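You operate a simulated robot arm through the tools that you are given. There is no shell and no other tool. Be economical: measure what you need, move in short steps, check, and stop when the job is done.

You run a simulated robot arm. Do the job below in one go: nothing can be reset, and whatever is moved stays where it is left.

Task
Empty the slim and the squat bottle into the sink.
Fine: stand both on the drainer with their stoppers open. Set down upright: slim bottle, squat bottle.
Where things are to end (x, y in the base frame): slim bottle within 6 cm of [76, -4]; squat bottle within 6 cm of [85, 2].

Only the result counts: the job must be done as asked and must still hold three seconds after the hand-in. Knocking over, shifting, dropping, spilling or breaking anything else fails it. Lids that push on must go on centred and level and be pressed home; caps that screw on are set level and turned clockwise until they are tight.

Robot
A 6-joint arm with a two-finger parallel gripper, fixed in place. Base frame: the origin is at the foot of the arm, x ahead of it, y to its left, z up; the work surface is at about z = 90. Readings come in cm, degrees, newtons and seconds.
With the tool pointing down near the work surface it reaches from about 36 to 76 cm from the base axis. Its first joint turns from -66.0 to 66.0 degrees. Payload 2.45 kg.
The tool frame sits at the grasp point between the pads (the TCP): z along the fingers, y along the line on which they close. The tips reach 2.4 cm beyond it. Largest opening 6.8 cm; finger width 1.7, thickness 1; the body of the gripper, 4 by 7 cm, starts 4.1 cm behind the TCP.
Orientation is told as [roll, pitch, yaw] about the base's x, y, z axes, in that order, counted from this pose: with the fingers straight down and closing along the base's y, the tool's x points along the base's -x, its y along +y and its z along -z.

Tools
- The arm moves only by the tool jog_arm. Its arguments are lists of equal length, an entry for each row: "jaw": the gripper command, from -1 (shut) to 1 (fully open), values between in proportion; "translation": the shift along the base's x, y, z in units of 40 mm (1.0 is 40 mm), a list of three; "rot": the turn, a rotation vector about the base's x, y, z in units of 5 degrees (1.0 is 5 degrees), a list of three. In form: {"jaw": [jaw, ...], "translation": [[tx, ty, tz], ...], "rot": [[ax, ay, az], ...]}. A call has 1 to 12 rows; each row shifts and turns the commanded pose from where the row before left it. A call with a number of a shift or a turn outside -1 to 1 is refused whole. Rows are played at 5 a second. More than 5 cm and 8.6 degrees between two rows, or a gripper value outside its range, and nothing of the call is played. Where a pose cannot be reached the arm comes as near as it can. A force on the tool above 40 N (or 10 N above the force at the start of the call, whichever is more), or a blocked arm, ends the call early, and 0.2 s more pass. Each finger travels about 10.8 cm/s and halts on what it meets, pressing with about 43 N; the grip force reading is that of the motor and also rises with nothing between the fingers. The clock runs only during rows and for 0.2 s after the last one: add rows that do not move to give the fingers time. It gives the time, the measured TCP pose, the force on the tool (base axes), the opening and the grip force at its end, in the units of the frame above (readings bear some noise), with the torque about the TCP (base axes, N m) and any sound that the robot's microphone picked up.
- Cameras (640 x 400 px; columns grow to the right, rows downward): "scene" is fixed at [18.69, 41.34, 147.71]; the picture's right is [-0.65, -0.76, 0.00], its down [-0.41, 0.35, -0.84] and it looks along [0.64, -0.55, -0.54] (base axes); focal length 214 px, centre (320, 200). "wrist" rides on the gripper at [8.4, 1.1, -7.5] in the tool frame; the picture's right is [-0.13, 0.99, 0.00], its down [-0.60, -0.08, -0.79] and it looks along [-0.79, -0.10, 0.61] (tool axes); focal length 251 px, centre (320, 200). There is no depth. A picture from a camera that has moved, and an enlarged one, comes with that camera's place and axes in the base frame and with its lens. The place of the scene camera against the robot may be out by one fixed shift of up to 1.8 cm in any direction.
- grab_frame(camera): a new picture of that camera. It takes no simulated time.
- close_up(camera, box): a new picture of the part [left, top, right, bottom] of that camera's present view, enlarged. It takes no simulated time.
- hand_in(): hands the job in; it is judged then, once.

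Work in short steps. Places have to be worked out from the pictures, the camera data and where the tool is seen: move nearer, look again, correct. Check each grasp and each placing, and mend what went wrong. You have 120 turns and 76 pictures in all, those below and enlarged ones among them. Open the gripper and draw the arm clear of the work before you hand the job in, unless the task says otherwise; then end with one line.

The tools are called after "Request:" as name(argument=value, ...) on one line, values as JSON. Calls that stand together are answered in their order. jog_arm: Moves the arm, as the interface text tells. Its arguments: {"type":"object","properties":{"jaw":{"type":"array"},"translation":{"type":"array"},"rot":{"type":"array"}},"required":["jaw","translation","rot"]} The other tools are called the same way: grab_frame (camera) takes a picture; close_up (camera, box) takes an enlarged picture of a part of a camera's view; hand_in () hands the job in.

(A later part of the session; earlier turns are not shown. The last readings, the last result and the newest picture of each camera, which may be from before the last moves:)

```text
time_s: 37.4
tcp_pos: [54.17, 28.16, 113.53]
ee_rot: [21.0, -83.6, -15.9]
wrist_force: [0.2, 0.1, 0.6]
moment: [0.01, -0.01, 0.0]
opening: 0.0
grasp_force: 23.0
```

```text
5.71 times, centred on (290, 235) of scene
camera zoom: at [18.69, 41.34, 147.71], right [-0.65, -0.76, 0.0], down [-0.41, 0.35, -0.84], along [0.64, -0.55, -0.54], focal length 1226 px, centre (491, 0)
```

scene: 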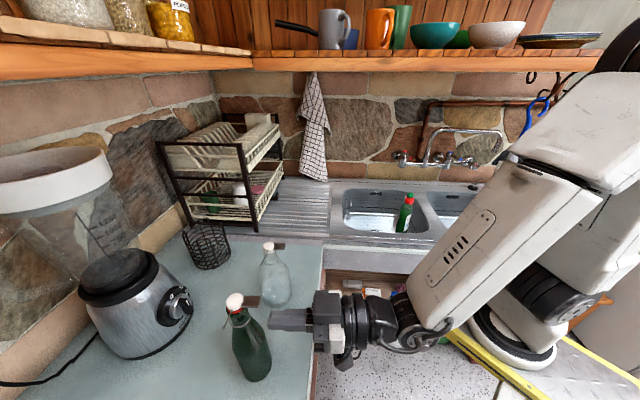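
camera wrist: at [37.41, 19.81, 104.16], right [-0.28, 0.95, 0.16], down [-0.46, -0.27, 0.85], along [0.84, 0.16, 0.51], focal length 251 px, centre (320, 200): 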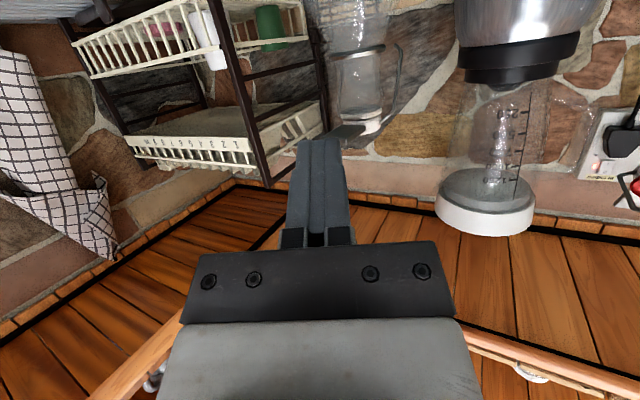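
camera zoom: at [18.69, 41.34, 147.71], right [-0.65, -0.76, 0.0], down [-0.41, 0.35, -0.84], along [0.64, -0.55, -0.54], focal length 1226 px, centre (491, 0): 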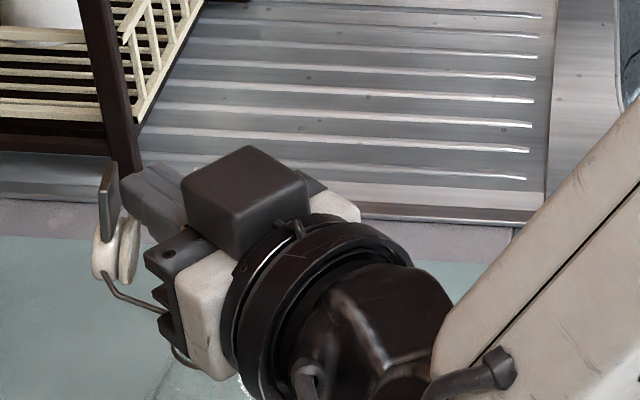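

Request:
jog_arm(jaw=[-1, -1, -1, -1, -1], translation=[[0.08, 0.13, 0], [0.08, 0.13, 0], [0.08, 0.13, 0], [0.08, 0.13, -0.03], [0.06, 0.1, -0.03]], rot=[[0, 0, 0], [0, 0, 0], [0, 0, 0], [0, 0, 0], [0, 0, 0]])

Request:
jog_arm(jaw=[-1, -1, -1, -1, -1], translation=[[0, 0, 0.6], [0, 0, 0.6], [-0.4, -0.5, 0.3], [-0.4, -0.5, 0.3], [-0.3, -0.8, 0]], rot=[[0, 0, 0], [0, 0, 0], [0, 0, 0], [0, 0, 0], [0, 0, 0]])

Request:
grab_frame(camera="scene")

```text
time_s: 38.6
tcp_pos: [55.81, 30.64, 113.24]
ee_rot: [21.2, -83.6, -16.1]
wrist_force: [0.1, -0.4, 0.7]
moment: [0.0, 0.0, -0.01]
opening: 0.0
grasp_force: 23.4
```

```text
time_s: 39.8
tcp_pos: [51.35, 23.58, 120.52]
ee_rot: [21.5, -83.6, -16.5]
wrist_force: [-0.1, -0.2, 0.7]
moment: [0.0, 0.03, -0.01]
opening: 0.01
grasp_force: 23.2
```

```text
37 pictures are left
```

scene: 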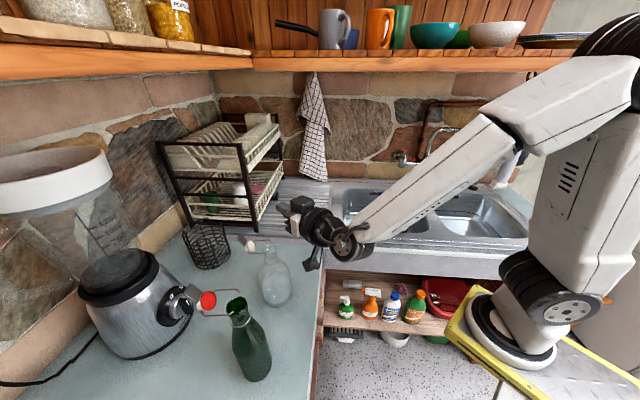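

Both stoppers are open. I'll look at the bottle shapes to choose grip heights.

Request:
close_up(camera="scene", box=[230, 225, 310, 315])

Request:
close_up(camera="scene", box=[180, 280, 290, 390])

Request:
grab_frame(camera="wrist")

```text
4.44 times, centred on (270, 270) of scene
camera zoom: at [18.68, 41.34, 147.71], right [-0.65, -0.76, 0.0], down [-0.41, 0.35, -0.84], along [0.64, -0.55, -0.54], focal length 953 px, centre (542, -111)
```

zoom: 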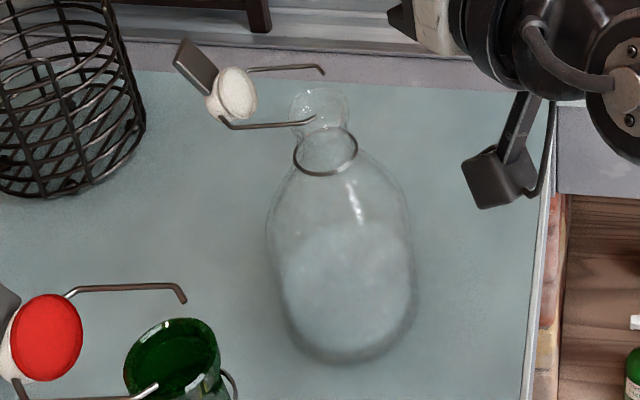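

```text
3.64 times, centred on (235, 335) of scene
camera zoom: at [18.68, 41.34, 147.71], right [-0.65, -0.76, 0.0], down [-0.41, 0.35, -0.84], along [0.64, -0.55, -0.54], focal length 780 px, centre (629, -291)
```

zoom: 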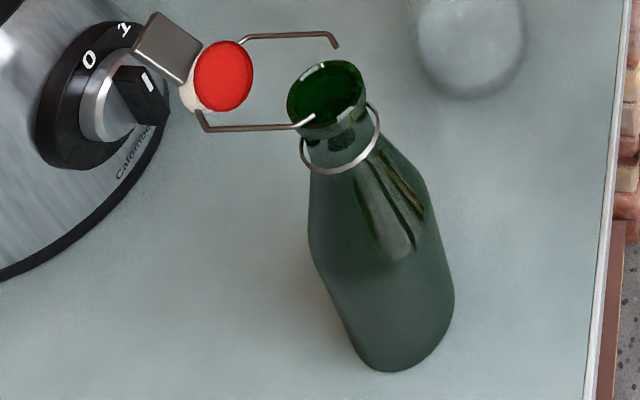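

```text
34 pictures are left
camera wrist: at [42.82, 24.15, 112.9], right [-0.07, 0.98, 0.17], down [-0.71, -0.17, 0.68], along [0.7, -0.07, 0.71], focal length 251 px, centre (320, 200)
```

wrist: 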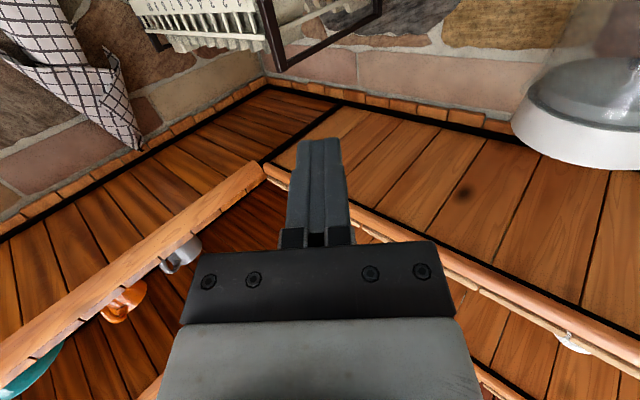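

The squat bottle's mouth is at about z 108 and its ring at 104.7. The slim one's mouth is at about 113.6. I'll take the squat bottle first: open the gripper, level the tool, set the heading to about 15°, go to (49.7, 26) at z 112, then down to 105.3.

Request:
jog_arm(jaw=[1, 1, 1, 1], translation=[[-0.2, 0.2, -0.5], [-0.2, 0.2, -0.5], [0, 0.15, -0.5], [0, 0, -0.6]], rot=[[0, 0, 1], [0, 0, 1], [0.2, -1, 0], [0.04, -0.2, 0]])

Request:
jog_arm(jaw=[1, 1, 1, 1], translation=[[0, 0, -0.5], [0, 0, -0.5], [0, 0, -0.5], [0, 0, -0.2]], rot=[[0, 0, 0], [0, 0, 0], [0, 0, 0], [0, 0, 0]])

Request:
grab_frame(camera="wrist")

```text
time_s: 40.8
tcp_pos: [49.79, 25.79, 112.13]
ee_rot: [96.2, -88.1, -80.9]
wrist_force: [0.2, -0.4, 0.3]
moment: [0.01, 0.0, 0.01]
opening: 6.79
grasp_force: 0.1
```

```text
time_s: 41.8
tcp_pos: [50.29, 28.54, 108.56]
ee_rot: [91.9, -88.5, -76.7]
wrist_force: [-0.7, 0.2, -0.4]
moment: [-0.01, 0.06, 0.04]
opening: 6.78
grasp_force: 0.1
out of reach, approached as far as the arm can: row 1, 2, 3, 4
```

```text
33 pictures are left
camera wrist: at [42.64, 27.92, 100.12], right [-0.26, 0.95, 0.16], down [-0.74, -0.3, 0.6], along [0.62, 0.04, 0.78], focal length 251 px, centre (320, 200)
```

wrist: 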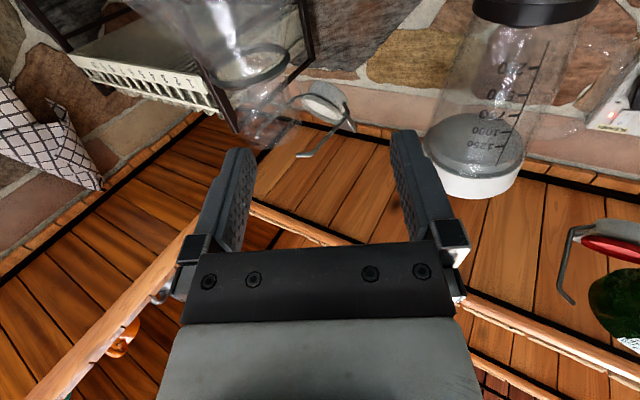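

It's limited again at a 15° heading. I'll rise and use a heading of about 0°, which gave more room earlier.

Request:
jog_arm(jaw=[1, 1, 1, 1, 1], translation=[[0, 0, 0.8], [-0.1, -0.1, 0], [0, -0.1, 0], [0, -0.1, 0], [0, 0, 0]], rot=[[0, 0, 0], [0, 0, -1], [0, 0, -1], [0, 0, -1], [0, 0, -1]])

Request:
jog_arm(jaw=[1, 1, 1, 1], translation=[[0, 0, -0.5], [0, 0, -0.5], [0, 0, -0.5], [0, 0, -0.2]], rot=[[0, 0, 0], [0, 0, 0], [0, 0, 0], [0, 0, 0]])

```text
time_s: 43.0
tcp_pos: [49.9, 27.37, 111.73]
ee_rot: [94.6, -88.1, -99.4]
wrist_force: [-0.7, 0.5, 0.7]
moment: [0.01, -0.02, -0.02]
opening: 6.81
grasp_force: 0.2
```

```text
time_s: 44.0
tcp_pos: [49.87, 27.4, 104.99]
ee_rot: [95.5, -88.1, -100.2]
wrist_force: [-0.1, 0.3, -0.1]
moment: [0.03, 0.01, 0.0]
opening: 6.8
grasp_force: 0.0
```

Reached (49.9, 27.4, 105). I'll check alignment with the neck.

Request:
grab_frame(camera="wrist")

Request:
close_up(camera="scene", box=[230, 215, 330, 315])

```text
32 pictures are left
camera wrist: at [42.44, 29.32, 96.52], right [0.08, 0.98, 0.16], down [-0.8, -0.03, 0.6], along [0.59, -0.18, 0.78], focal length 251 px, centre (320, 200)
```

wrist: 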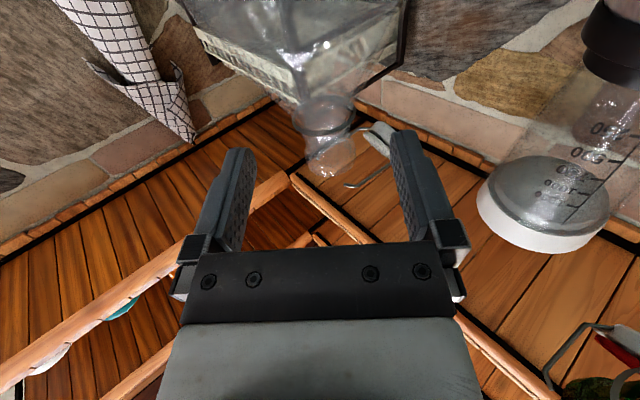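

```text
4.00 times, centred on (280, 265) of scene
camera zoom: at [18.69, 41.34, 147.71], right [-0.65, -0.76, 0.0], down [-0.41, 0.35, -0.84], along [0.64, -0.55, -0.54], focal length 858 px, centre (480, -60)
```

zoom: 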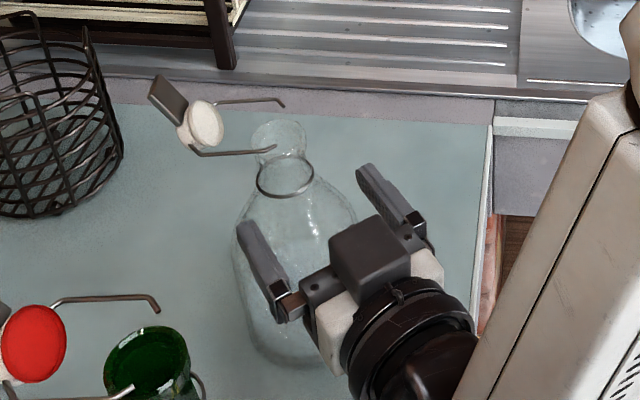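

The fingers straddle the neck line. I'll advance 4.4 cm onto the neck and close.

Request:
jog_arm(jaw=[1, 1, 1, 1], translation=[[0.3, 0, 0.03], [0.3, 0, 0], [0.3, 0, 0], [0.2, 0, 0]], rot=[[0, 0, 0], [0, 0, 0], [0, 0, 0], [0, 0, 0]])

Request:
close_up(camera="wrist", box=[180, 60, 480, 250])

Request:
close_up(camera="scene", box=[230, 215, 330, 315])

```text
time_s: 45.0
tcp_pos: [54.38, 27.37, 105.12]
ee_rot: [94.7, -88.1, -99.5]
wrist_force: [0.2, 0.2, -0.8]
moment: [0.01, 0.01, -0.01]
opening: 6.79
grasp_force: 0.1
```

```text
2.11 times, centred on (330, 155) of wrist
camera zoom: at [46.88, 29.33, 96.66], right [0.08, 0.98, 0.16], down [-0.8, -0.03, 0.6], along [0.59, -0.18, 0.78], focal length 529 px, centre (299, 295)
```

zoom: 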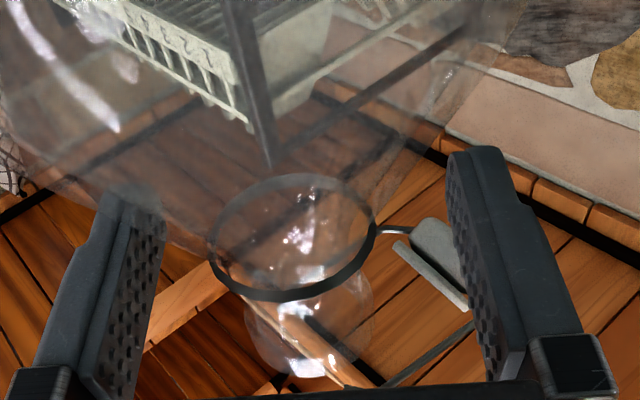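

```text
4.00 times, centred on (280, 265) of scene
camera zoom: at [18.69, 41.34, 147.71], right [-0.65, -0.76, 0.0], down [-0.41, 0.35, -0.84], along [0.64, -0.55, -0.54], focal length 858 px, centre (480, -60)
```

zoom: 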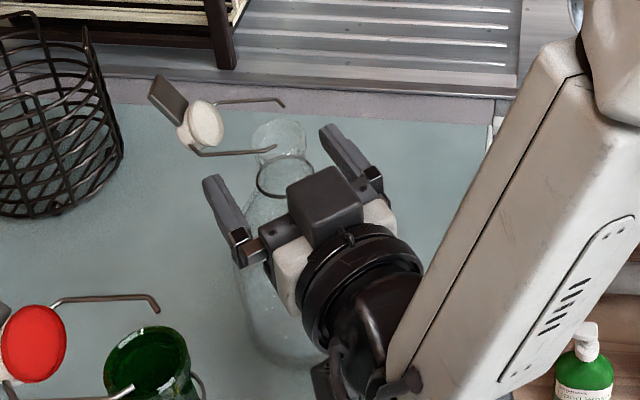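

The neck is centred between the fingers. Closing the grip.

Request:
jog_arm(jaw=[0.4, 0.1, -0.2, -1, -1, -1, -1], translation=[[0, 0, 0], [0, 0, 0], [0, 0, 0], [0, 0, 0], [0, 0, 0], [0, 0, 0], [0, 0, 0]], rot=[[0, 0, 0], [0, 0, 0], [0, 0, 0], [0, 0, 0], [0, 0, 0], [0, 0, 0], [0, 0, 0]])

Request:
jog_arm(jaw=[-1, -1, -1], translation=[[0, 0, 0.1], [0, 0, 0.2], [0, 0, 0.2]], rot=[[0, 0, 0], [0, 0, 0], [0, 0, 0]])

Request:
close_up(camera="scene", box=[200, 215, 340, 335])

```text
time_s: 46.6
tcp_pos: [54.31, 27.4, 105.34]
ee_rot: [101.4, -87.8, -106.3]
wrist_force: [-0.8, -5.6, 18.4]
moment: [-0.01, -0.33, -0.05]
opening: 3.38
grasp_force: 43.1
```

```text
time_s: 47.4
tcp_pos: [54.16, 27.28, 106.89]
ee_rot: [88.3, -88.2, -92.8]
wrist_force: [0.2, -0.1, -4.9]
moment: [-0.04, 0.02, -0.01]
opening: 3.12
grasp_force: 43.2
```

```text
3.33 times, centred on (270, 275) of scene
camera zoom: at [18.7, 41.34, 147.71], right [-0.65, -0.76, 0.0], down [-0.41, 0.35, -0.84], along [0.64, -0.55, -0.54], focal length 715 px, centre (487, -50)
```

zoom: 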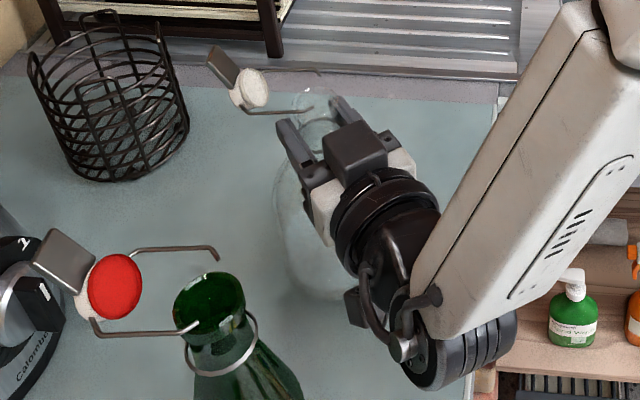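

The grip settled onto the neck (opening 3.1), with about 5 N of load. I'll lift further and check.

Request:
jog_arm(jaw=[-1, -1, -1, -1, -1], translation=[[0, 0, 0.3], [0, 0, 0.4], [0, 0, 0.4], [0, 0, 0.4], [0, 0, 0]], rot=[[0, 0, 0], [0, 0, 0], [0, 0, 0], [0, 0, 0], [0, 0, 0]])

Request:
grab_frame(camera="scene")

```text
time_s: 48.6
tcp_pos: [54.34, 27.39, 113.15]
ee_rot: [94.1, -88.1, -98.9]
wrist_force: [0.2, 0.0, -4.5]
moment: [0.01, 0.05, 0.02]
opening: 3.08
grasp_force: 43.5
```

```text
27 pictures are left
```

scene: 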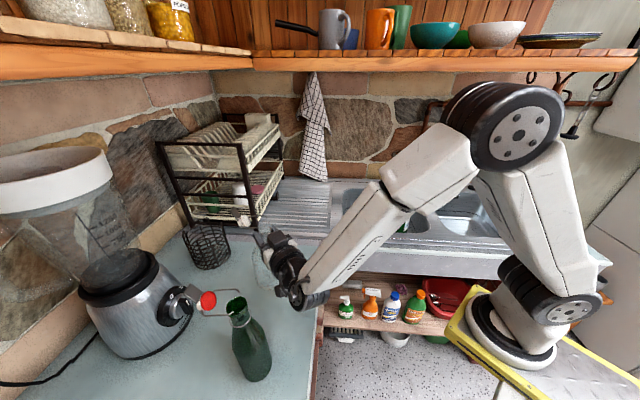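

The bottle is lifted cleanly and weighs about 0.46 kg. I'll carry it upright to over the left basin near (62, −22) at z≈122, easing the heading to about −25°.

Request:
jog_arm(jaw=[-1, -1, -1, -1, -1, -1, -1, -1, -1, -1, -1, -1], translation=[[0, -0.1, 0.2], [0.05, -0.3, 0.3], [0.09, -0.5, 0.3], [0.09, -0.6, 0.3], [0.09, -0.6, 0.3], [0.09, -0.6, 0.3], [0.09, -0.6, 0.2], [0.09, -0.6, 0.1], [0.09, -0.6, 0], [0.09, -0.6, 0], [0.09, -0.6, 0], [0.09, -0.6, 0]], rot=[[0, 0, 0], [0, 0, -0.1], [0, 0, -0.2], [0, 0, -0.2], [0, 0, -0.2], [0, 0, -0.2], [0, 0, -0.2], [0, 0, -0.2], [0, 0, -0.2], [0, 0, -0.2], [0, 0, -0.2], [0, 0, -0.2]])

Request:
jog_arm(jaw=[-1, -1, -1, -1, -1, -1, -1, -1, -1, -1, -1, -1], translation=[[0.05, -0.3, 0], [0.09, -0.5, 0], [0.09, -0.6, 0], [0.09, -0.6, 0], [0.09, -0.6, 0], [0.09, -0.6, 0], [0.09, -0.6, 0], [0.09, -0.6, 0], [0.09, -0.6, 0], [0.09, -0.6, 0], [0.05, -0.4, 0], [0.02, -0.2, 0]], rot=[[0, 0, -0.2], [0, 0, -0.2], [0, 0, -0.2], [0, 0, -0.2], [0, 0, -0.2], [0, 0, -0.2], [0, 0, -0.2], [0, 0, -0.2], [0, 0, -0.2], [0, 0, -0.2], [0, 0, 0], [0, 0, 0]])

Request:
grab_frame(camera="scene")

```text
time_s: 51.2
tcp_pos: [58.15, 2.22, 121.2]
ee_rot: [93.9, -88.1, -109.3]
wrist_force: [-0.2, -0.6, -5.4]
moment: [-0.01, 0.05, 0.03]
opening: 3.1
grasp_force: 42.8
```

```text
time_s: 53.8
tcp_pos: [62.89, -16.06, 120.54]
ee_rot: [91.7, -88.1, -117.4]
wrist_force: [-0.7, 0.8, -4.7]
moment: [-0.02, 0.02, 0.02]
opening: 3.06
grasp_force: 43.4
out of reach, approached as far as the arm can: row 7, 8, 9, 10, 11, 12
```

```text
26 pictures are left
```

scene: 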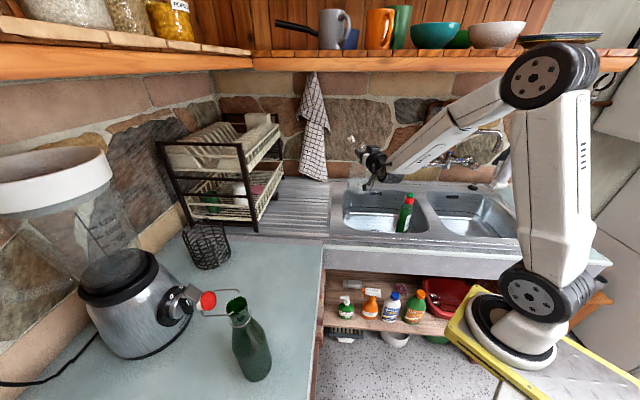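

A heading limit stopped it at (62.9, −16). I'll yaw a further −25° and continue to (62, −26).

Request:
jog_arm(jaw=[-1, -1, -1, -1, -1, -1, -1, -1, -1, -1, -1], translation=[[0, 0, 0], [0, 0, 0], [0, 0, 0], [0, -0.2, 0], [0, -0.4, 0], [0, -0.5, 0], [0, -0.5, 0], [0, -0.4, 0], [0, -0.3, 0], [0, -0.2, 0], [0, 0, 0]], rot=[[0, 0, -0.6], [0, 0, -0.8], [0, 0, -0.8], [0, 0, -0.8], [0, 0, -0.8], [0, 0, -0.7], [0, 0, -0.5], [0, 0, 0], [0, 0, 0], [0, 0, 0], [0, 0, 0]])

Request:
close_up(camera="scene", box=[300, 120, 460, 250])

```text
time_s: 56.2
tcp_pos: [62.76, -26.08, 120.61]
ee_rot: [94.6, -88.1, -144.9]
wrist_force: [0.1, -0.2, -5.0]
moment: [0.01, 0.03, 0.02]
opening: 3.09
grasp_force: 42.9
```

```text
3.08 times, centred on (380, 185) of scene
camera zoom: at [18.7, 41.33, 147.71], right [-0.65, -0.76, 0.0], down [-0.41, 0.35, -0.84], along [0.64, -0.55, -0.54], focal length 660 px, centre (135, 246)
```

zoom: 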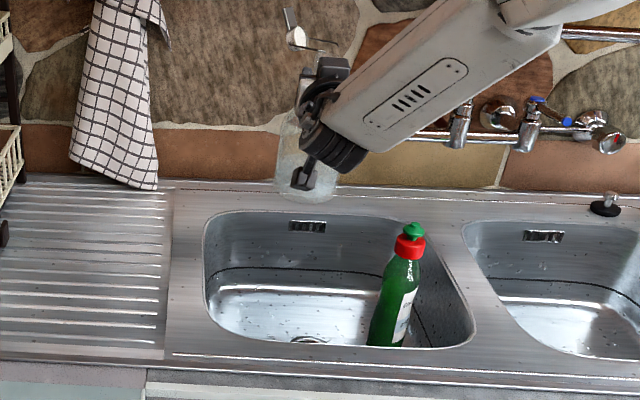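

The bottle is over the basin. I'll shift 4 cm toward the basin middle and lower, then begin to roll the mouth to the left, which is the stopper's side, so it hangs open.

Request:
jog_arm(jaw=[-1, -1, -1, -1], translation=[[-0.2, -0.2, -0.3], [-0.3, -0.3, -0.5], [-0.2, -0.2, -0.5], [0, 0, -0.3]], rot=[[0, 0, 0], [0, 0, 0], [0, 0, 0], [0, 0, 0]])

Request:
jog_arm(jaw=[-1, -1, -1, -1, -1, -1, -1, -1, -1, -1, -1, -1], translation=[[0, 0, 0], [0, 0, 0], [0, 0, 0], [0, 0, 0], [0, 0, 0], [0, 0, 0], [0, 0, 0], [0, 0, 0], [0, 0, 0], [0, 0, 0], [0, 0, 0], [0, 0, 0]], rot=[[-0.64, 0.77, 0], [-0.64, 0.77, 0], [-0.64, 0.77, 0], [-0.64, 0.77, 0], [-0.64, 0.77, 0], [-0.64, 0.77, 0], [-0.64, 0.77, 0], [-0.64, 0.77, 0], [-0.64, 0.77, 0], [-0.64, 0.77, 0], [-0.64, 0.77, 0], [-0.64, 0.77, 0]])

Request:
close_up(camera="scene", box=[300, 120, 460, 250])

```text
time_s: 57.2
tcp_pos: [60.03, -28.86, 114.1]
ee_rot: [94.1, -88.1, -144.4]
wrist_force: [0.2, -1.0, -5.3]
moment: [0.03, -0.04, 0.0]
opening: 3.11
grasp_force: 42.7
```

```text
time_s: 59.8
tcp_pos: [59.98, -28.8, 114.19]
ee_rot: [-90.0, -31.7, 39.9]
wrist_force: [-0.5, 0.2, -4.1]
moment: [0.26, -0.21, -0.03]
opening: 3.11
grasp_force: 43.3
```

```text
3.08 times, centred on (380, 185) of scene
camera zoom: at [18.7, 41.33, 147.71], right [-0.65, -0.76, 0.0], down [-0.41, 0.35, -0.84], along [0.64, -0.55, -0.54], focal length 660 px, centre (135, 246)
```

zoom: 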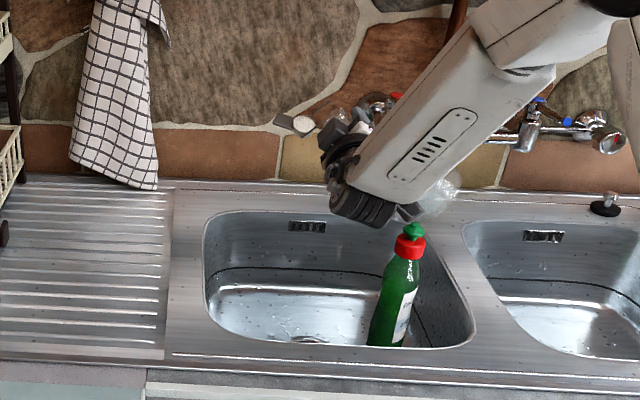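

The 60° roll went fine. I'll continue to about 125° and hold to drain.

Request:
jog_arm(jaw=[-1, -1, -1, -1, -1, -1, -1, -1, -1, -1, -1, -1], translation=[[0, 0, 0], [0, 0, 0], [0, 0, 0], [0, 0, 0], [0, 0, 0], [0, 0, 0], [0, 0, 0], [0, 0, 0], [0, 0, 0], [0, 0, 0], [0, 0, 0], [0, 0, 0]], rot=[[-0.64, 0.77, 0], [-0.64, 0.77, 0], [-0.64, 0.77, 0], [-0.64, 0.77, 0], [-0.64, 0.77, 0], [-0.64, 0.77, 0], [-0.64, 0.77, 0], [-0.64, 0.77, 0], [-0.64, 0.77, 0], [-0.64, 0.77, 0], [-0.64, 0.77, 0], [-0.64, 0.77, 0]])

Request:
close_up(camera="scene", box=[300, 120, 460, 250])

```text
time_s: 62.4
tcp_pos: [60.1, -28.93, 114.22]
ee_rot: [-89.9, 28.4, 39.9]
wrist_force: [-0.2, 0.1, -3.6]
moment: [0.23, -0.19, -0.04]
opening: 3.08
grasp_force: 43.1
```

```text
3.08 times, centred on (380, 185) of scene
camera zoom: at [18.69, 41.34, 147.71], right [-0.65, -0.76, 0.0], down [-0.41, 0.35, -0.84], along [0.64, -0.55, -0.54], focal length 660 px, centre (135, 246)
```

zoom: 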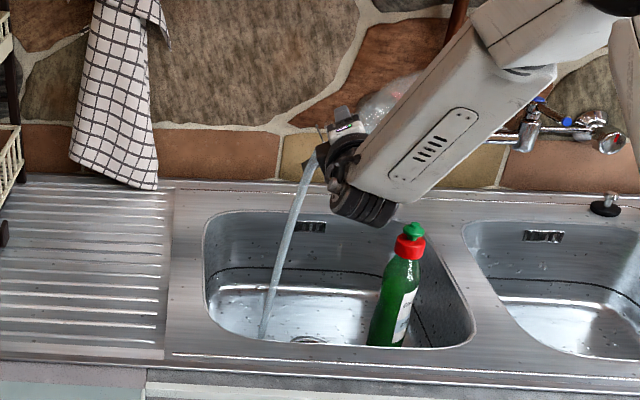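

It's pouring into the basin. I'll tilt a bit more and hold until it's drained.

Request:
jog_arm(jaw=[-1, -1, -1, -1, -1, -1, -1, -1, -1, -1, -1, -1], translation=[[0, 0, 0], [0, 0, 0], [0, 0, 0], [0, 0, 0], [0, 0, 0], [0, 0, 0], [0, 0, 0], [0, 0, 0], [0, 0, 0], [0, 0, 0], [0, 0, 0], [0, 0, 0]], rot=[[-0.64, 0.77, 0], [-0.64, 0.77, 0], [-0.64, 0.77, 0], [-0.64, 0.77, 0], [0, 0, 0], [0, 0, 0], [0, 0, 0], [0, 0, 0], [0, 0, 0], [0, 0, 0], [0, 0, 0], [0, 0, 0]])

Request:
jog_arm(jaw=[-1, -1, -1, -1, -1, -1, -1, -1, -1, -1, -1, -1], translation=[[0, 0, 0], [0, 0, 0], [0, 0, 0], [0, 0, 0], [0, 0, 0], [0, 0, 0], [0, 0, 0], [0, 0, 0], [0, 0, 0], [0, 0, 0], [0, 0, 0], [0, 0, 0]], rot=[[0, 0, 0], [0, 0, 0], [0, 0, 0], [0, 0, 0], [0, 0, 0], [0, 0, 0], [0, 0, 0], [0, 0, 0], [0, 0, 0], [0, 0, 0], [0, 0, 0], [0, 0, 0]])

Request:
jog_arm(jaw=[-1, -1, -1, -1, -1, -1, -1, -1, -1, -1, -1, -1], translation=[[0, 0, 0], [0, 0, 0], [0, 0, 0], [0, 0, 0], [0, 0, 0], [0, 0, 0], [0, 0, 0], [0, 0, 0], [0, 0, 0], [0, 0, 0], [0, 0, 0], [0, 0, 0]], rot=[[0, 0, 0], [0, 0, 0], [0, 0, 0], [0, 0, 0], [0, 0, 0], [0, 0, 0], [0, 0, 0], [0, 0, 0], [0, 0, 0], [0, 0, 0], [0, 0, 0], [0, 0, 0]])

Request:
close_up(camera="scene", box=[300, 120, 460, 250])

```text
time_s: 65.0
tcp_pos: [59.94, -28.86, 114.13]
ee_rot: [-89.8, 48.3, 40.1]
wrist_force: [-0.7, 0.2, -3.5]
moment: [0.12, -0.12, 0.0]
opening: 3.11
grasp_force: 43.5
```

```text
time_s: 67.6
tcp_pos: [60.06, -28.72, 114.27]
ee_rot: [-89.8, 48.3, 40.0]
wrist_force: [0.6, 0.0, -3.6]
moment: [0.17, -0.16, -0.02]
opening: 3.06
grasp_force: 42.7
```

```text
time_s: 70.2
tcp_pos: [60.04, -28.83, 114.19]
ee_rot: [-89.8, 48.4, 40.0]
wrist_force: [0.5, 0.4, -4.2]
moment: [0.17, -0.15, 0.0]
opening: 3.07
grasp_force: 42.8
```

```text
3.08 times, centred on (380, 185) of scene
camera zoom: at [18.69, 41.34, 147.71], right [-0.65, -0.76, 0.0], down [-0.41, 0.35, -0.84], along [0.64, -0.55, -0.54], focal length 660 px, centre (135, 246)
```

zoom: 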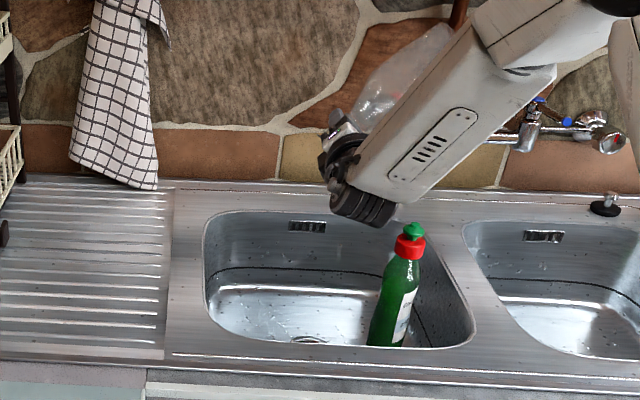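

The stream has stopped. I'll tilt further (to about 165°) to clear any remainder, then roll back upright.

Request:
jog_arm(jaw=[-1, -1, -1, -1, -1, -1, -1, -1, -1, -1, -1, -1], translation=[[0, 0, 0], [0, 0, 0], [0, 0, 0], [0, 0, 0], [0, 0, 0], [0, 0, 0], [0, 0, 0], [0, 0, 0], [0, 0, 0], [0, 0, 0], [0, 0, 0], [0, 0, 0]], rot=[[-0.64, 0.77, 0], [-0.64, 0.77, 0], [-0.64, 0.77, 0], [-0.64, 0.77, 0], [-0.64, 0.77, 0], [0, 0, 0], [0, 0, 0], [0, 0, 0], [0, 0, 0], [0, 0, 0], [0, 0, 0], [0, 0, 0]])

Request:
close_up(camera="scene", box=[300, 120, 460, 250])

```text
time_s: 72.8
tcp_pos: [60.07, -28.89, 114.15]
ee_rot: [-89.4, 73.3, 40.4]
wrist_force: [0.3, 0.5, -3.5]
moment: [0.08, -0.13, 0.0]
opening: 3.09
grasp_force: 42.4
```

```text
3.08 times, centred on (380, 185) of scene
camera zoom: at [18.69, 41.34, 147.71], right [-0.65, -0.76, 0.0], down [-0.41, 0.35, -0.84], along [0.64, -0.55, -0.54], focal length 660 px, centre (135, 246)
```

zoom: 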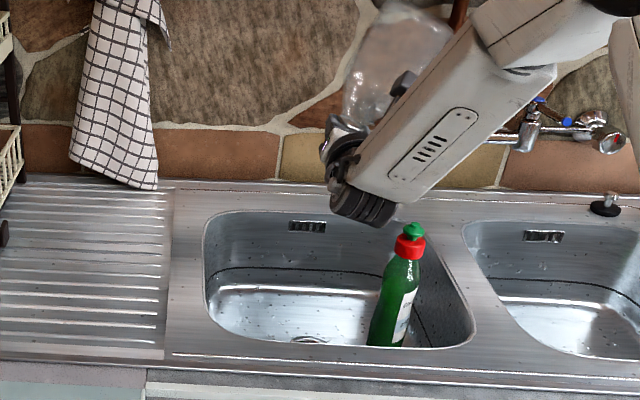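

It's empty. Rolling back upright by the same amount.

Request:
jog_arm(jaw=[-1, -1, -1, -1, -1, -1, -1, -1, -1, -1, -1, -1], translation=[[0, 0, 0], [0, 0, 0], [0, 0, 0], [0, 0, 0], [0, 0, 0], [0, 0, 0], [0, 0, 0], [0, 0, 0], [0, 0, 0], [0, 0, 0], [0, 0, 0], [0, 0, 0]], rot=[[0.64, -0.77, 0], [0.64, -0.77, 0], [0.64, -0.77, 0], [0.64, -0.77, 0], [0.64, -0.77, 0], [0.64, -0.77, 0], [0.64, -0.77, 0], [0.64, -0.77, 0], [0.64, -0.77, 0], [0.64, -0.77, 0], [0.64, -0.77, 0], [0.64, -0.77, 0]])

Request:
jog_arm(jaw=[-1, -1, -1, -1, -1, -1, -1, -1, -1, -1, -1, -1], translation=[[0, 0, 0], [0, 0, 0], [0, 0, 0], [0, 0, 0], [0, 0, 0], [0, 0, 0], [0, 0, 0], [0, 0, 0], [0, 0, 0], [0, 0, 0], [0, 0, 0], [0, 0, 0]], rot=[[0.64, -0.77, 0], [0.64, -0.77, 0], [0.64, -0.77, 0], [0.64, -0.77, 0], [0.64, -0.77, 0], [0.64, -0.77, 0], [0.64, -0.77, 0], [0.64, -0.77, 0], [0.64, -0.77, 0], [0.64, -0.77, 0], [0.64, -0.77, 0], [0.64, -0.77, 0]])

Request:
jog_arm(jaw=[-1, -1, -1, -1, -1, -1, -1, -1, -1, -1, -1], translation=[[0, 0, 0], [0, 0, 0], [0, 0, 0], [0, 0, 0], [0, 0, 0], [0, 0, 0], [0, 0, 0], [0, 0, 0], [0, 0, 0], [0, 0, 0], [0, 0, 0]], rot=[[0.64, -0.77, 0], [0.64, -0.77, 0], [0.64, -0.77, 0], [0.64, -0.77, 0], [0.64, -0.77, 0], [0.64, -0.77, 0], [0.64, -0.77, 0], [0.64, -0.77, 0], [0.64, -0.77, 0], [0, 0, 0], [0, 0, 0]])

```text
time_s: 75.4
tcp_pos: [59.97, -28.82, 114.16]
ee_rot: [-90.1, 13.1, 39.9]
wrist_force: [0.0, 0.0, -3.2]
moment: [0.19, -0.24, 0.0]
opening: 3.07
grasp_force: 43.0
```

```text
time_s: 78.0
tcp_pos: [60.11, -28.86, 114.18]
ee_rot: [-90.2, -46.8, 40.0]
wrist_force: [0.0, -0.1, -3.5]
moment: [0.16, -0.12, 0.02]
opening: 3.05
grasp_force: 43.3
```

```text
time_s: 80.4
tcp_pos: [60.16, -28.85, 114.25]
ee_rot: [94.3, -88.1, -144.6]
wrist_force: [1.0, -0.2, -3.4]
moment: [-0.01, 0.04, -0.02]
opening: 3.04
grasp_force: 43.1
```

Upright, and now 3.4 N, so about 150 ml has gone. I'll carry it to the drainer, near (81, 0), turning the heading to about −20°.

Request:
jog_arm(jaw=[-1, -1, -1, -1, -1, -1, -1, -1, -1, -1, -1, -1], translation=[[0, 0, 0.6], [0.2, 0.4, 0.6], [0.4, 0.7, 0], [0.5, 0.7, 0], [0.5, 0.7, 0], [0.5, 0.7, 0], [0.5, 0.7, 0], [0.5, 0.7, 0], [0.5, 0.7, 0], [0.5, 0.7, 0], [0.5, 0.6, 0], [0.4, 0.5, 0]], rot=[[0, 0, 0], [0, 0, 0], [0, 0, 0.6], [0, 0, 0.6], [0, 0, 0.6], [0, 0, 0.6], [0, 0, 0.6], [0, 0, 0.6], [0, 0, 0.6], [0, 0, 0.6], [0, 0, 0.6], [0, 0, 0.6]])

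Request:
grab_frame(camera="scene")

```text
time_s: 83.0
tcp_pos: [80.05, -0.38, 118.97]
ee_rot: [93.5, -88.2, -113.7]
wrist_force: [-0.1, 0.3, -2.0]
moment: [-0.03, 0.03, -0.01]
opening: 3.05
grasp_force: 42.8
```

```text
20 pictures are left
```

scene: 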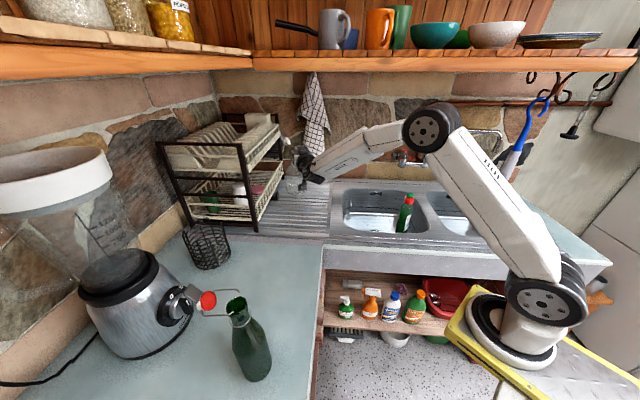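

Reached. A small nudge to about (81.3, 0.5), then lower: first fast, then in fine steps watching the force.

Request:
jog_arm(jaw=[-1, -1, -1, -1, -1, -1], translation=[[0.3, 0.2, -0.2], [0, 0, -0.6], [0, 0, -0.6], [0, 0, -0.6], [0, 0, -0.4], [0, 0, -0.2]], rot=[[0, 0, 0], [0, 0, 0], [0, 0, 0], [0, 0, 0], [0, 0, 0], [0, 0, 0]])

Request:
close_up(camera="scene", box=[240, 130, 360, 240])

```text
time_s: 84.4
tcp_pos: [81.33, 0.32, 108.51]
ee_rot: [95.1, -88.1, -115.2]
wrist_force: [0.2, -0.5, -3.9]
moment: [-0.01, 0.04, 0.01]
opening: 3.06
grasp_force: 43.3
```

```text
3.64 times, centred on (300, 185) of scene
camera zoom: at [18.7, 41.34, 147.71], right [-0.65, -0.76, 0.0], down [-0.41, 0.35, -0.84], along [0.64, -0.55, -0.54], focal length 780 px, centre (393, 254)
```

zoom: 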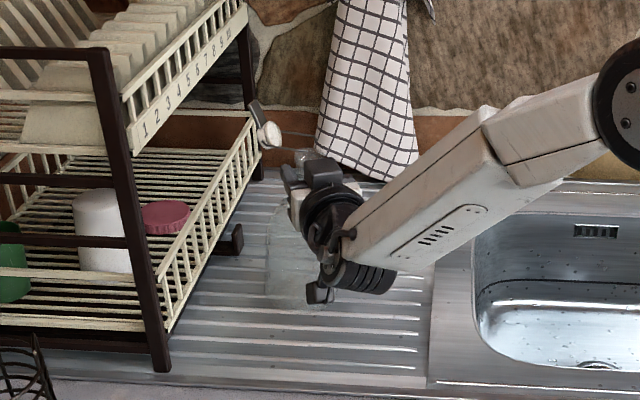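

It's clear of the rack. Fine lowering until contact.

Request:
jog_arm(jaw=[-1, -1, -1, -1, -1], translation=[[0, 0, -0.1], [0, 0, -0.1], [0, 0, -0.1], [0, 0, -0.08], [0, 0, 0]], rot=[[0, 0, 0], [0, 0, 0], [0, 0, 0], [0, 0, 0], [0, 0, 0]])

```text
time_s: 85.6
tcp_pos: [81.17, 0.41, 107.2]
ee_rot: [95.0, -88.1, -115.3]
wrist_force: [0.0, -0.3, -3.3]
moment: [-0.04, 0.06, 0.06]
opening: 3.05
grasp_force: 42.2
```

Request:
jog_arm(jaw=[-1, -1, -1], translation=[[0, 0, -0.08], [0, 0, -0.08], [0, 0, 0]], rot=[[0, 0, 0], [0, 0, 0], [0, 0, 0]])

```text
time_s: 86.4
tcp_pos: [81.2, 0.42, 106.52]
ee_rot: [94.6, -88.0, -114.7]
wrist_force: [1.5, 0.0, -3.2]
moment: [-0.04, 0.03, 0.01]
opening: 3.04
grasp_force: 43.6
```

Request:
jog_arm(jaw=[-1, -1, -1], translation=[[0, 0, -0.08], [0, 0, -0.08], [0, 0, 0]], rot=[[0, 0, 0], [0, 0, 0], [0, 0, 0]])

Request:
close_up(camera="scene", box=[240, 130, 360, 240])

```text
time_s: 87.2
tcp_pos: [81.22, 0.57, 106.25]
ee_rot: [109.9, -87.8, -129.9]
wrist_force: [-1.3, 2.7, 18.6]
moment: [0.1, 0.38, -0.05]
opening: 3.05
grasp_force: 43.3
```

```text
3.64 times, centred on (300, 185) of scene
camera zoom: at [18.63, 41.35, 147.71], right [-0.65, -0.76, 0.0], down [-0.41, 0.35, -0.84], along [0.64, -0.55, -0.54], focal length 780 px, centre (393, 254)
```

zoom: 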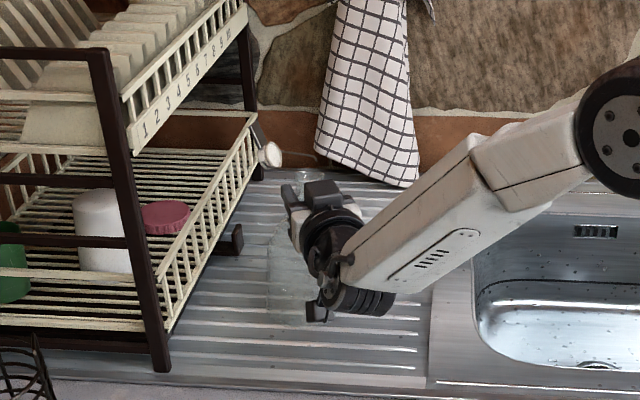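

Firm contact with the drainer. I'll ease up slightly, open, and check.

Request:
jog_arm(jaw=[-1, -0.05, 0.1, 0.4, 0.8, 1, 1], translation=[[0, 0, 0.06], [0, 0, 0], [0, 0, 0], [0, 0, 0], [0, 0, 0], [0, 0, 0], [0, 0, 0]], rot=[[0, 0, 0], [0, 0, 0], [0, 0, 0], [0, 0, 0], [0, 0, 0], [0, 0, 0], [0, 0, 0]])

Request:
jog_arm(jaw=[1, 1, 1, 1, 1], translation=[[-0.25, 0.09, 0], [-0.35, 0.13, 0], [-0.5, 0.18, 0], [-0.6, 0.2, 0], [-0.6, 0.2, 0.3]], rot=[[0, 0, 0], [0, 0, 0], [0, 0, 0], [0, 0, 0], [0, 0, 0]])

Request:
close_up(camera="scene", box=[240, 130, 360, 240])

```text
time_s: 88.8
tcp_pos: [81.23, 0.34, 105.88]
ee_rot: [95.1, -88.1, -115.4]
wrist_force: [0.6, -0.5, 0.3]
moment: [0.03, -0.04, -0.02]
opening: 6.79
grasp_force: 0.1
```

```text
time_s: 90.0
tcp_pos: [72.06, 3.59, 107.25]
ee_rot: [94.8, -88.0, -115.0]
wrist_force: [-0.6, -0.7, 0.6]
moment: [-0.02, -0.05, 0.01]
opening: 6.79
grasp_force: 0.0
```

```text
3.64 times, centred on (300, 185) of scene
camera zoom: at [18.69, 41.34, 147.71], right [-0.65, -0.76, 0.0], down [-0.41, 0.35, -0.84], along [0.64, -0.55, -0.54], focal length 780 px, centre (393, 254)
```

zoom: 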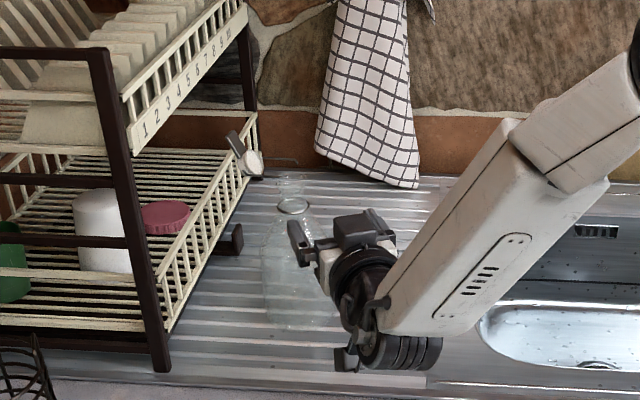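

The squat bottle stands near (81.5, 1.5) with its stopper open. Back to the slim bottle: rise, and travel to the pre-grasp near (37, 38.5) with a heading of about 8°.

Request:
jog_arm(jaw=[1, 1, 1, 1], translation=[[-0.5, 0.3, 0.8], [-0.5, 0.5, 1], [-0.5, 0.5, 0.9], [-0.6, 0.6, 0.8]], rot=[[0, 0, 0], [0, 0, 0.4], [0, 0, 0.4], [0, 0, 0.4]])

Request:
jog_arm(jaw=[1, 1, 1, 1, 1, 1, 1, 1, 1, 1], translation=[[-0.67, 0.68, 0], [-0.67, 0.68, 0], [-0.67, 0.68, 0], [-0.67, 0.68, 0], [-0.67, 0.68, 0], [-0.67, 0.68, 0], [-0.67, 0.68, 0], [-0.67, 0.68, 0], [-0.67, 0.7, 0], [-0.55, 0.7, 0]], rot=[[0, 0, 0.5], [0, 0, 0.5], [0, 0, 0.5], [0, 0, 0.5], [0, 0, 0.5], [0, 0, 0.5], [0, 0, 0.5], [0, 0, 0.5], [0, 0, 0.4], [0, 0, 0]])

```text
time_s: 91.0
tcp_pos: [63.63, 11.24, 121.23]
ee_rot: [94.2, -88.1, -108.5]
wrist_force: [-0.1, -0.3, 0.8]
moment: [0.0, -0.03, -0.02]
opening: 6.79
grasp_force: 0.0
```

```text
time_s: 93.2
tcp_pos: [44.74, 34.93, 121.33]
ee_rot: [95.7, -88.2, -88.0]
wrist_force: [-0.3, -0.1, 0.0]
moment: [-0.01, 0.04, 0.03]
opening: 6.79
grasp_force: 0.0
out of reach, approached as far as the arm can: row 8, 9, 10
```

The wrist centre is probably hitting joint 1's 66° limit, so a larger heading is needed here. I'll yaw +15° (to about 22°), move to (39, 37.5), and then try going down.

Request:
jog_arm(jaw=[1, 1, 1, 1, 1, 1], translation=[[0, 0, 0], [-0.2, 0, 0], [-0.4, 0, 0], [-0.4, 0.3, 0], [-0.4, 0.3, 0], [0, 0, 0]], rot=[[0, 0, 1], [0, 0, 1], [0, 0, 1], [0, 0, 0], [0, 0, 0], [0, 0, 0]])

Request:
jog_arm(jaw=[1, 1, 1, 1], translation=[[0, 0, -0.8], [0, 0, -0.8], [0, 0, -0.8], [0, 0, -0.7]], rot=[[0, 0, 0], [0, 0, 0], [0, 0, 0], [0, 0, 0]])

```text
time_s: 94.6
tcp_pos: [41.63, 35.78, 121.25]
ee_rot: [94.5, -88.1, -71.9]
wrist_force: [0.7, 0.1, 0.1]
moment: [-0.01, 0.02, 0.0]
opening: 6.81
grasp_force: 0.1
out of reach, approached as far as the arm can: row 4, 5
```

```text
time_s: 95.4
tcp_pos: [41.7, 36.06, 113.87]
ee_rot: [129.6, -85.7, -106.7]
wrist_force: [-0.6, -1.3, 4.8]
moment: [0.16, 0.07, 0.03]
opening: 6.79
grasp_force: 0.0
stopped in row 3: the force on the tool passed its limit at 63 N (the readings are from after the stop); the commanded pose is now the measured one
```

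The left finger came down on the bottle's mouth; I was 3 cm off laterally. I'll raise straight up and check.

Request:
jog_arm(jaw=[1, 1, 1], translation=[[0, 0, 0.4], [0, 0, 0.7], [0, 0, 0.8]], rot=[[0, 0, 0], [0, 0, 0], [0, 0, 0]])

Request:
grab_frame(camera="scene")

```text
time_s: 96.2
tcp_pos: [41.79, 36.03, 121.49]
ee_rot: [128.5, -86.0, -105.8]
wrist_force: [0.1, -0.2, 0.0]
moment: [0.02, 0.01, 0.0]
opening: 6.81
grasp_force: 0.0
```

```text
16 pictures are left
```

scene: 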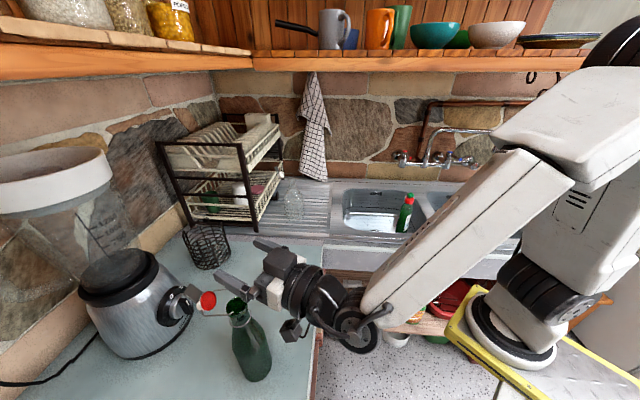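

The slim bottle still stands unmoved. I'll yaw a further +12° and centre over the neck at (41.7, 39.2), staying high.

Request:
jog_arm(jaw=[1, 1, 1, 1, 1], translation=[[0, 0, 0.1], [0, 0.1, 0], [0, 0.3, 0], [0, 0.4, 0], [0, 0, 0]], rot=[[0, 0, 1], [0, 0, 1], [0, 0, 0.5], [0, 0, 0], [0, 0, 0]])

Request:
grab_frame(camera="wrist")

Request:
close_up(camera="scene", box=[180, 250, 320, 390])

```text
time_s: 97.4
tcp_pos: [41.8, 39.27, 121.79]
ee_rot: [128.8, -86.0, -93.5]
wrist_force: [0.0, 1.0, -1.1]
moment: [0.01, -0.05, 0.0]
opening: 6.8
grasp_force: 0.1
```

```text
15 pictures are left
camera wrist: at [34.97, 36.36, 113.11], right [-0.57, 0.8, 0.18], down [-0.6, -0.56, 0.56], along [0.55, 0.21, 0.81], focal length 251 px, centre (320, 200)
```

wrist: 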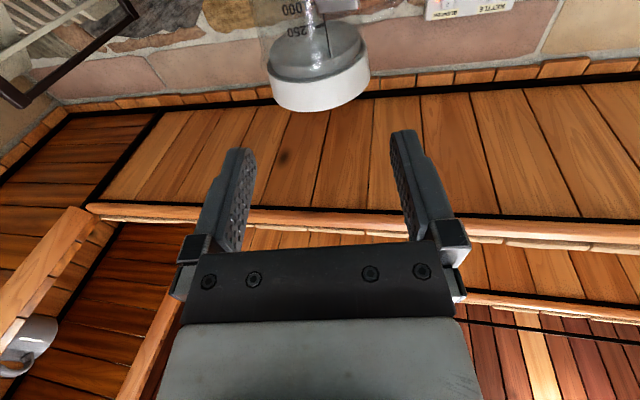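

```text
2.86 times, centred on (250, 320) of scene
camera zoom: at [18.69, 41.34, 147.71], right [-0.65, -0.76, 0.0], down [-0.41, 0.35, -0.84], along [0.64, -0.55, -0.54], focal length 613 px, centre (520, -143)
```

zoom: 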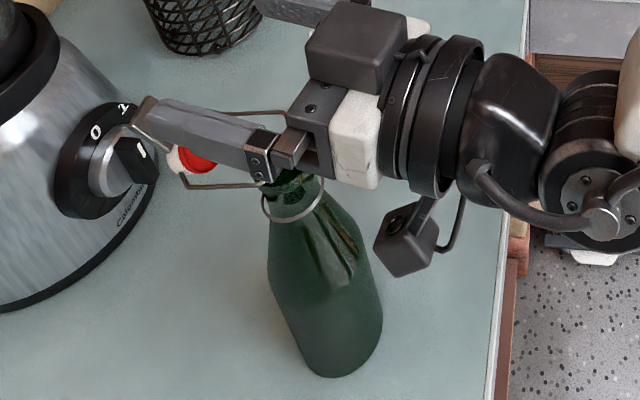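

The tool is level within 3° at a heading of 35°, straddling the neck. I'll correct the small tilt and descend partway, checking for drift.

Request:
jog_arm(jaw=[1, 1, 1, 1], translation=[[0, 0, 0], [0, 0, -0.4], [0, 0, -0.5], [0, 0, -0.4]], rot=[[-0.83, 0.15, 0], [0, 0, 0], [0, 0, 0], [0, 0, 0]])

```text
time_s: 98.4
tcp_pos: [41.78, 39.33, 116.6]
ee_rot: [23.6, -89.4, 11.8]
wrist_force: [0.3, -0.6, -0.3]
moment: [0.0, 0.0, 0.0]
opening: 6.81
grasp_force: 0.1
```

No drift. Continuing down in small steps.

Request:
jog_arm(jaw=[1, 1, 1], translation=[[0, 0, -0.35], [0, 0, -0.35], [0, 0, -0.35]], rot=[[0, 0, 0], [0, 0, 0], [0, 0, 0]])

Request:
close_up(camera="wrist", box=[170, 20, 470, 260])

```text
time_s: 99.2
tcp_pos: [41.9, 39.26, 112.41]
ee_rot: [23.3, -89.5, 12.0]
wrist_force: [0.2, -0.2, -0.4]
moment: [0.02, -0.03, -0.02]
opening: 6.8
grasp_force: 0.2
```

```text
1.67 times, centred on (320, 140) of wrist
camera zoom: at [34.88, 35.72, 104.01], right [-0.57, 0.81, 0.13], down [-0.6, -0.52, 0.61], along [0.56, 0.27, 0.78], focal length 419 px, centre (320, 300)
```

zoom: 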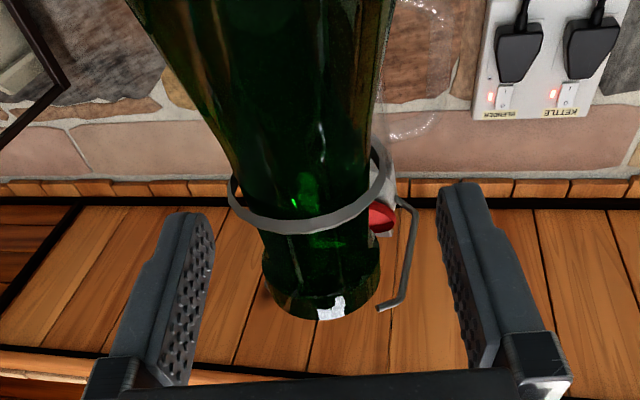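

The neck is centred. Lowering to about z 106.5.

Request:
jog_arm(jaw=[1, 1, 1, 1, 1], translation=[[0, 0, -0.3], [0, 0, -0.3], [0, 0, -0.3], [0, 0, -0.3], [0, 0, -0.2]], rot=[[0, 0, 0], [0, 0, 0], [0, 0, 0], [0, 0, 0], [0, 0, 0]])

```text
time_s: 100.4
tcp_pos: [41.73, 39.56, 107.17]
ee_rot: [-30.1, -89.3, 65.1]
wrist_force: [0.2, 0.7, -0.3]
moment: [0.02, -0.02, -0.02]
opening: 6.81
grasp_force: 0.1
out of reach, approached as far as the arm can: row 5
```

At the reach limit, but z 107.2 is a good grip height. Closing gently.

Request:
jog_arm(jaw=[0.6, 0.4, 0.2, 0, -1, -1, -1, -1], translation=[[0, 0, 0], [0, 0, 0], [0, 0, 0], [0, 0, 0], [0, 0, 0], [0, 0, 0], [0, 0, 0], [0, 0, 0]], rot=[[0, 0, 0], [0, 0, 0], [0, 0, 0], [0, 0, 0], [0, 0, 0], [0, 0, 0], [0, 0, 0], [0, 0, 0]])

Request:
jog_arm(jaw=[-1, -1, -1, -1], translation=[[0, 0, 0.1], [0, 0, 0.2], [0, 0, 0.3], [0, 0, 0.3]], rot=[[0, 0, 0], [0, 0, 0], [0, 0, 0], [0, 0, 0]])

Request:
close_up(camera="scene", box=[180, 250, 320, 390])

```text
time_s: 102.2
tcp_pos: [41.62, 39.6, 107.09]
ee_rot: [-30.5, -89.3, 65.5]
wrist_force: [0.3, 0.0, 0.4]
moment: [0.07, -0.05, -0.01]
opening: 4.06
grasp_force: 42.9
```

```text
time_s: 103.2
tcp_pos: [41.72, 39.69, 110.73]
ee_rot: [16.4, -89.4, 18.8]
wrist_force: [0.2, 0.4, -4.3]
moment: [-0.04, 0.01, -0.04]
opening: 4.06
grasp_force: 43.0
```

```text
2.86 times, centred on (250, 320) of scene
camera zoom: at [18.69, 41.35, 147.71], right [-0.65, -0.76, 0.0], down [-0.41, 0.35, -0.84], along [0.64, -0.55, -0.54], focal length 613 px, centre (520, -143)
```

zoom: 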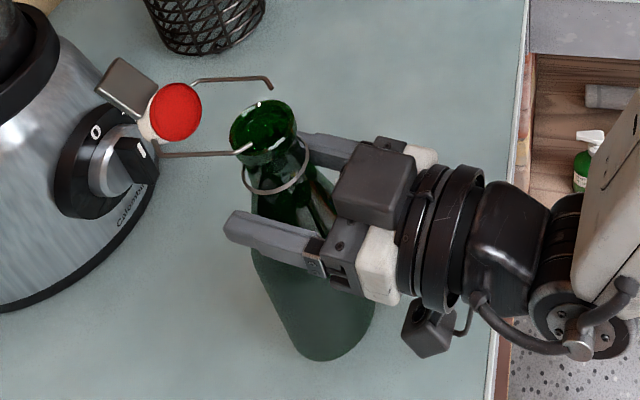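

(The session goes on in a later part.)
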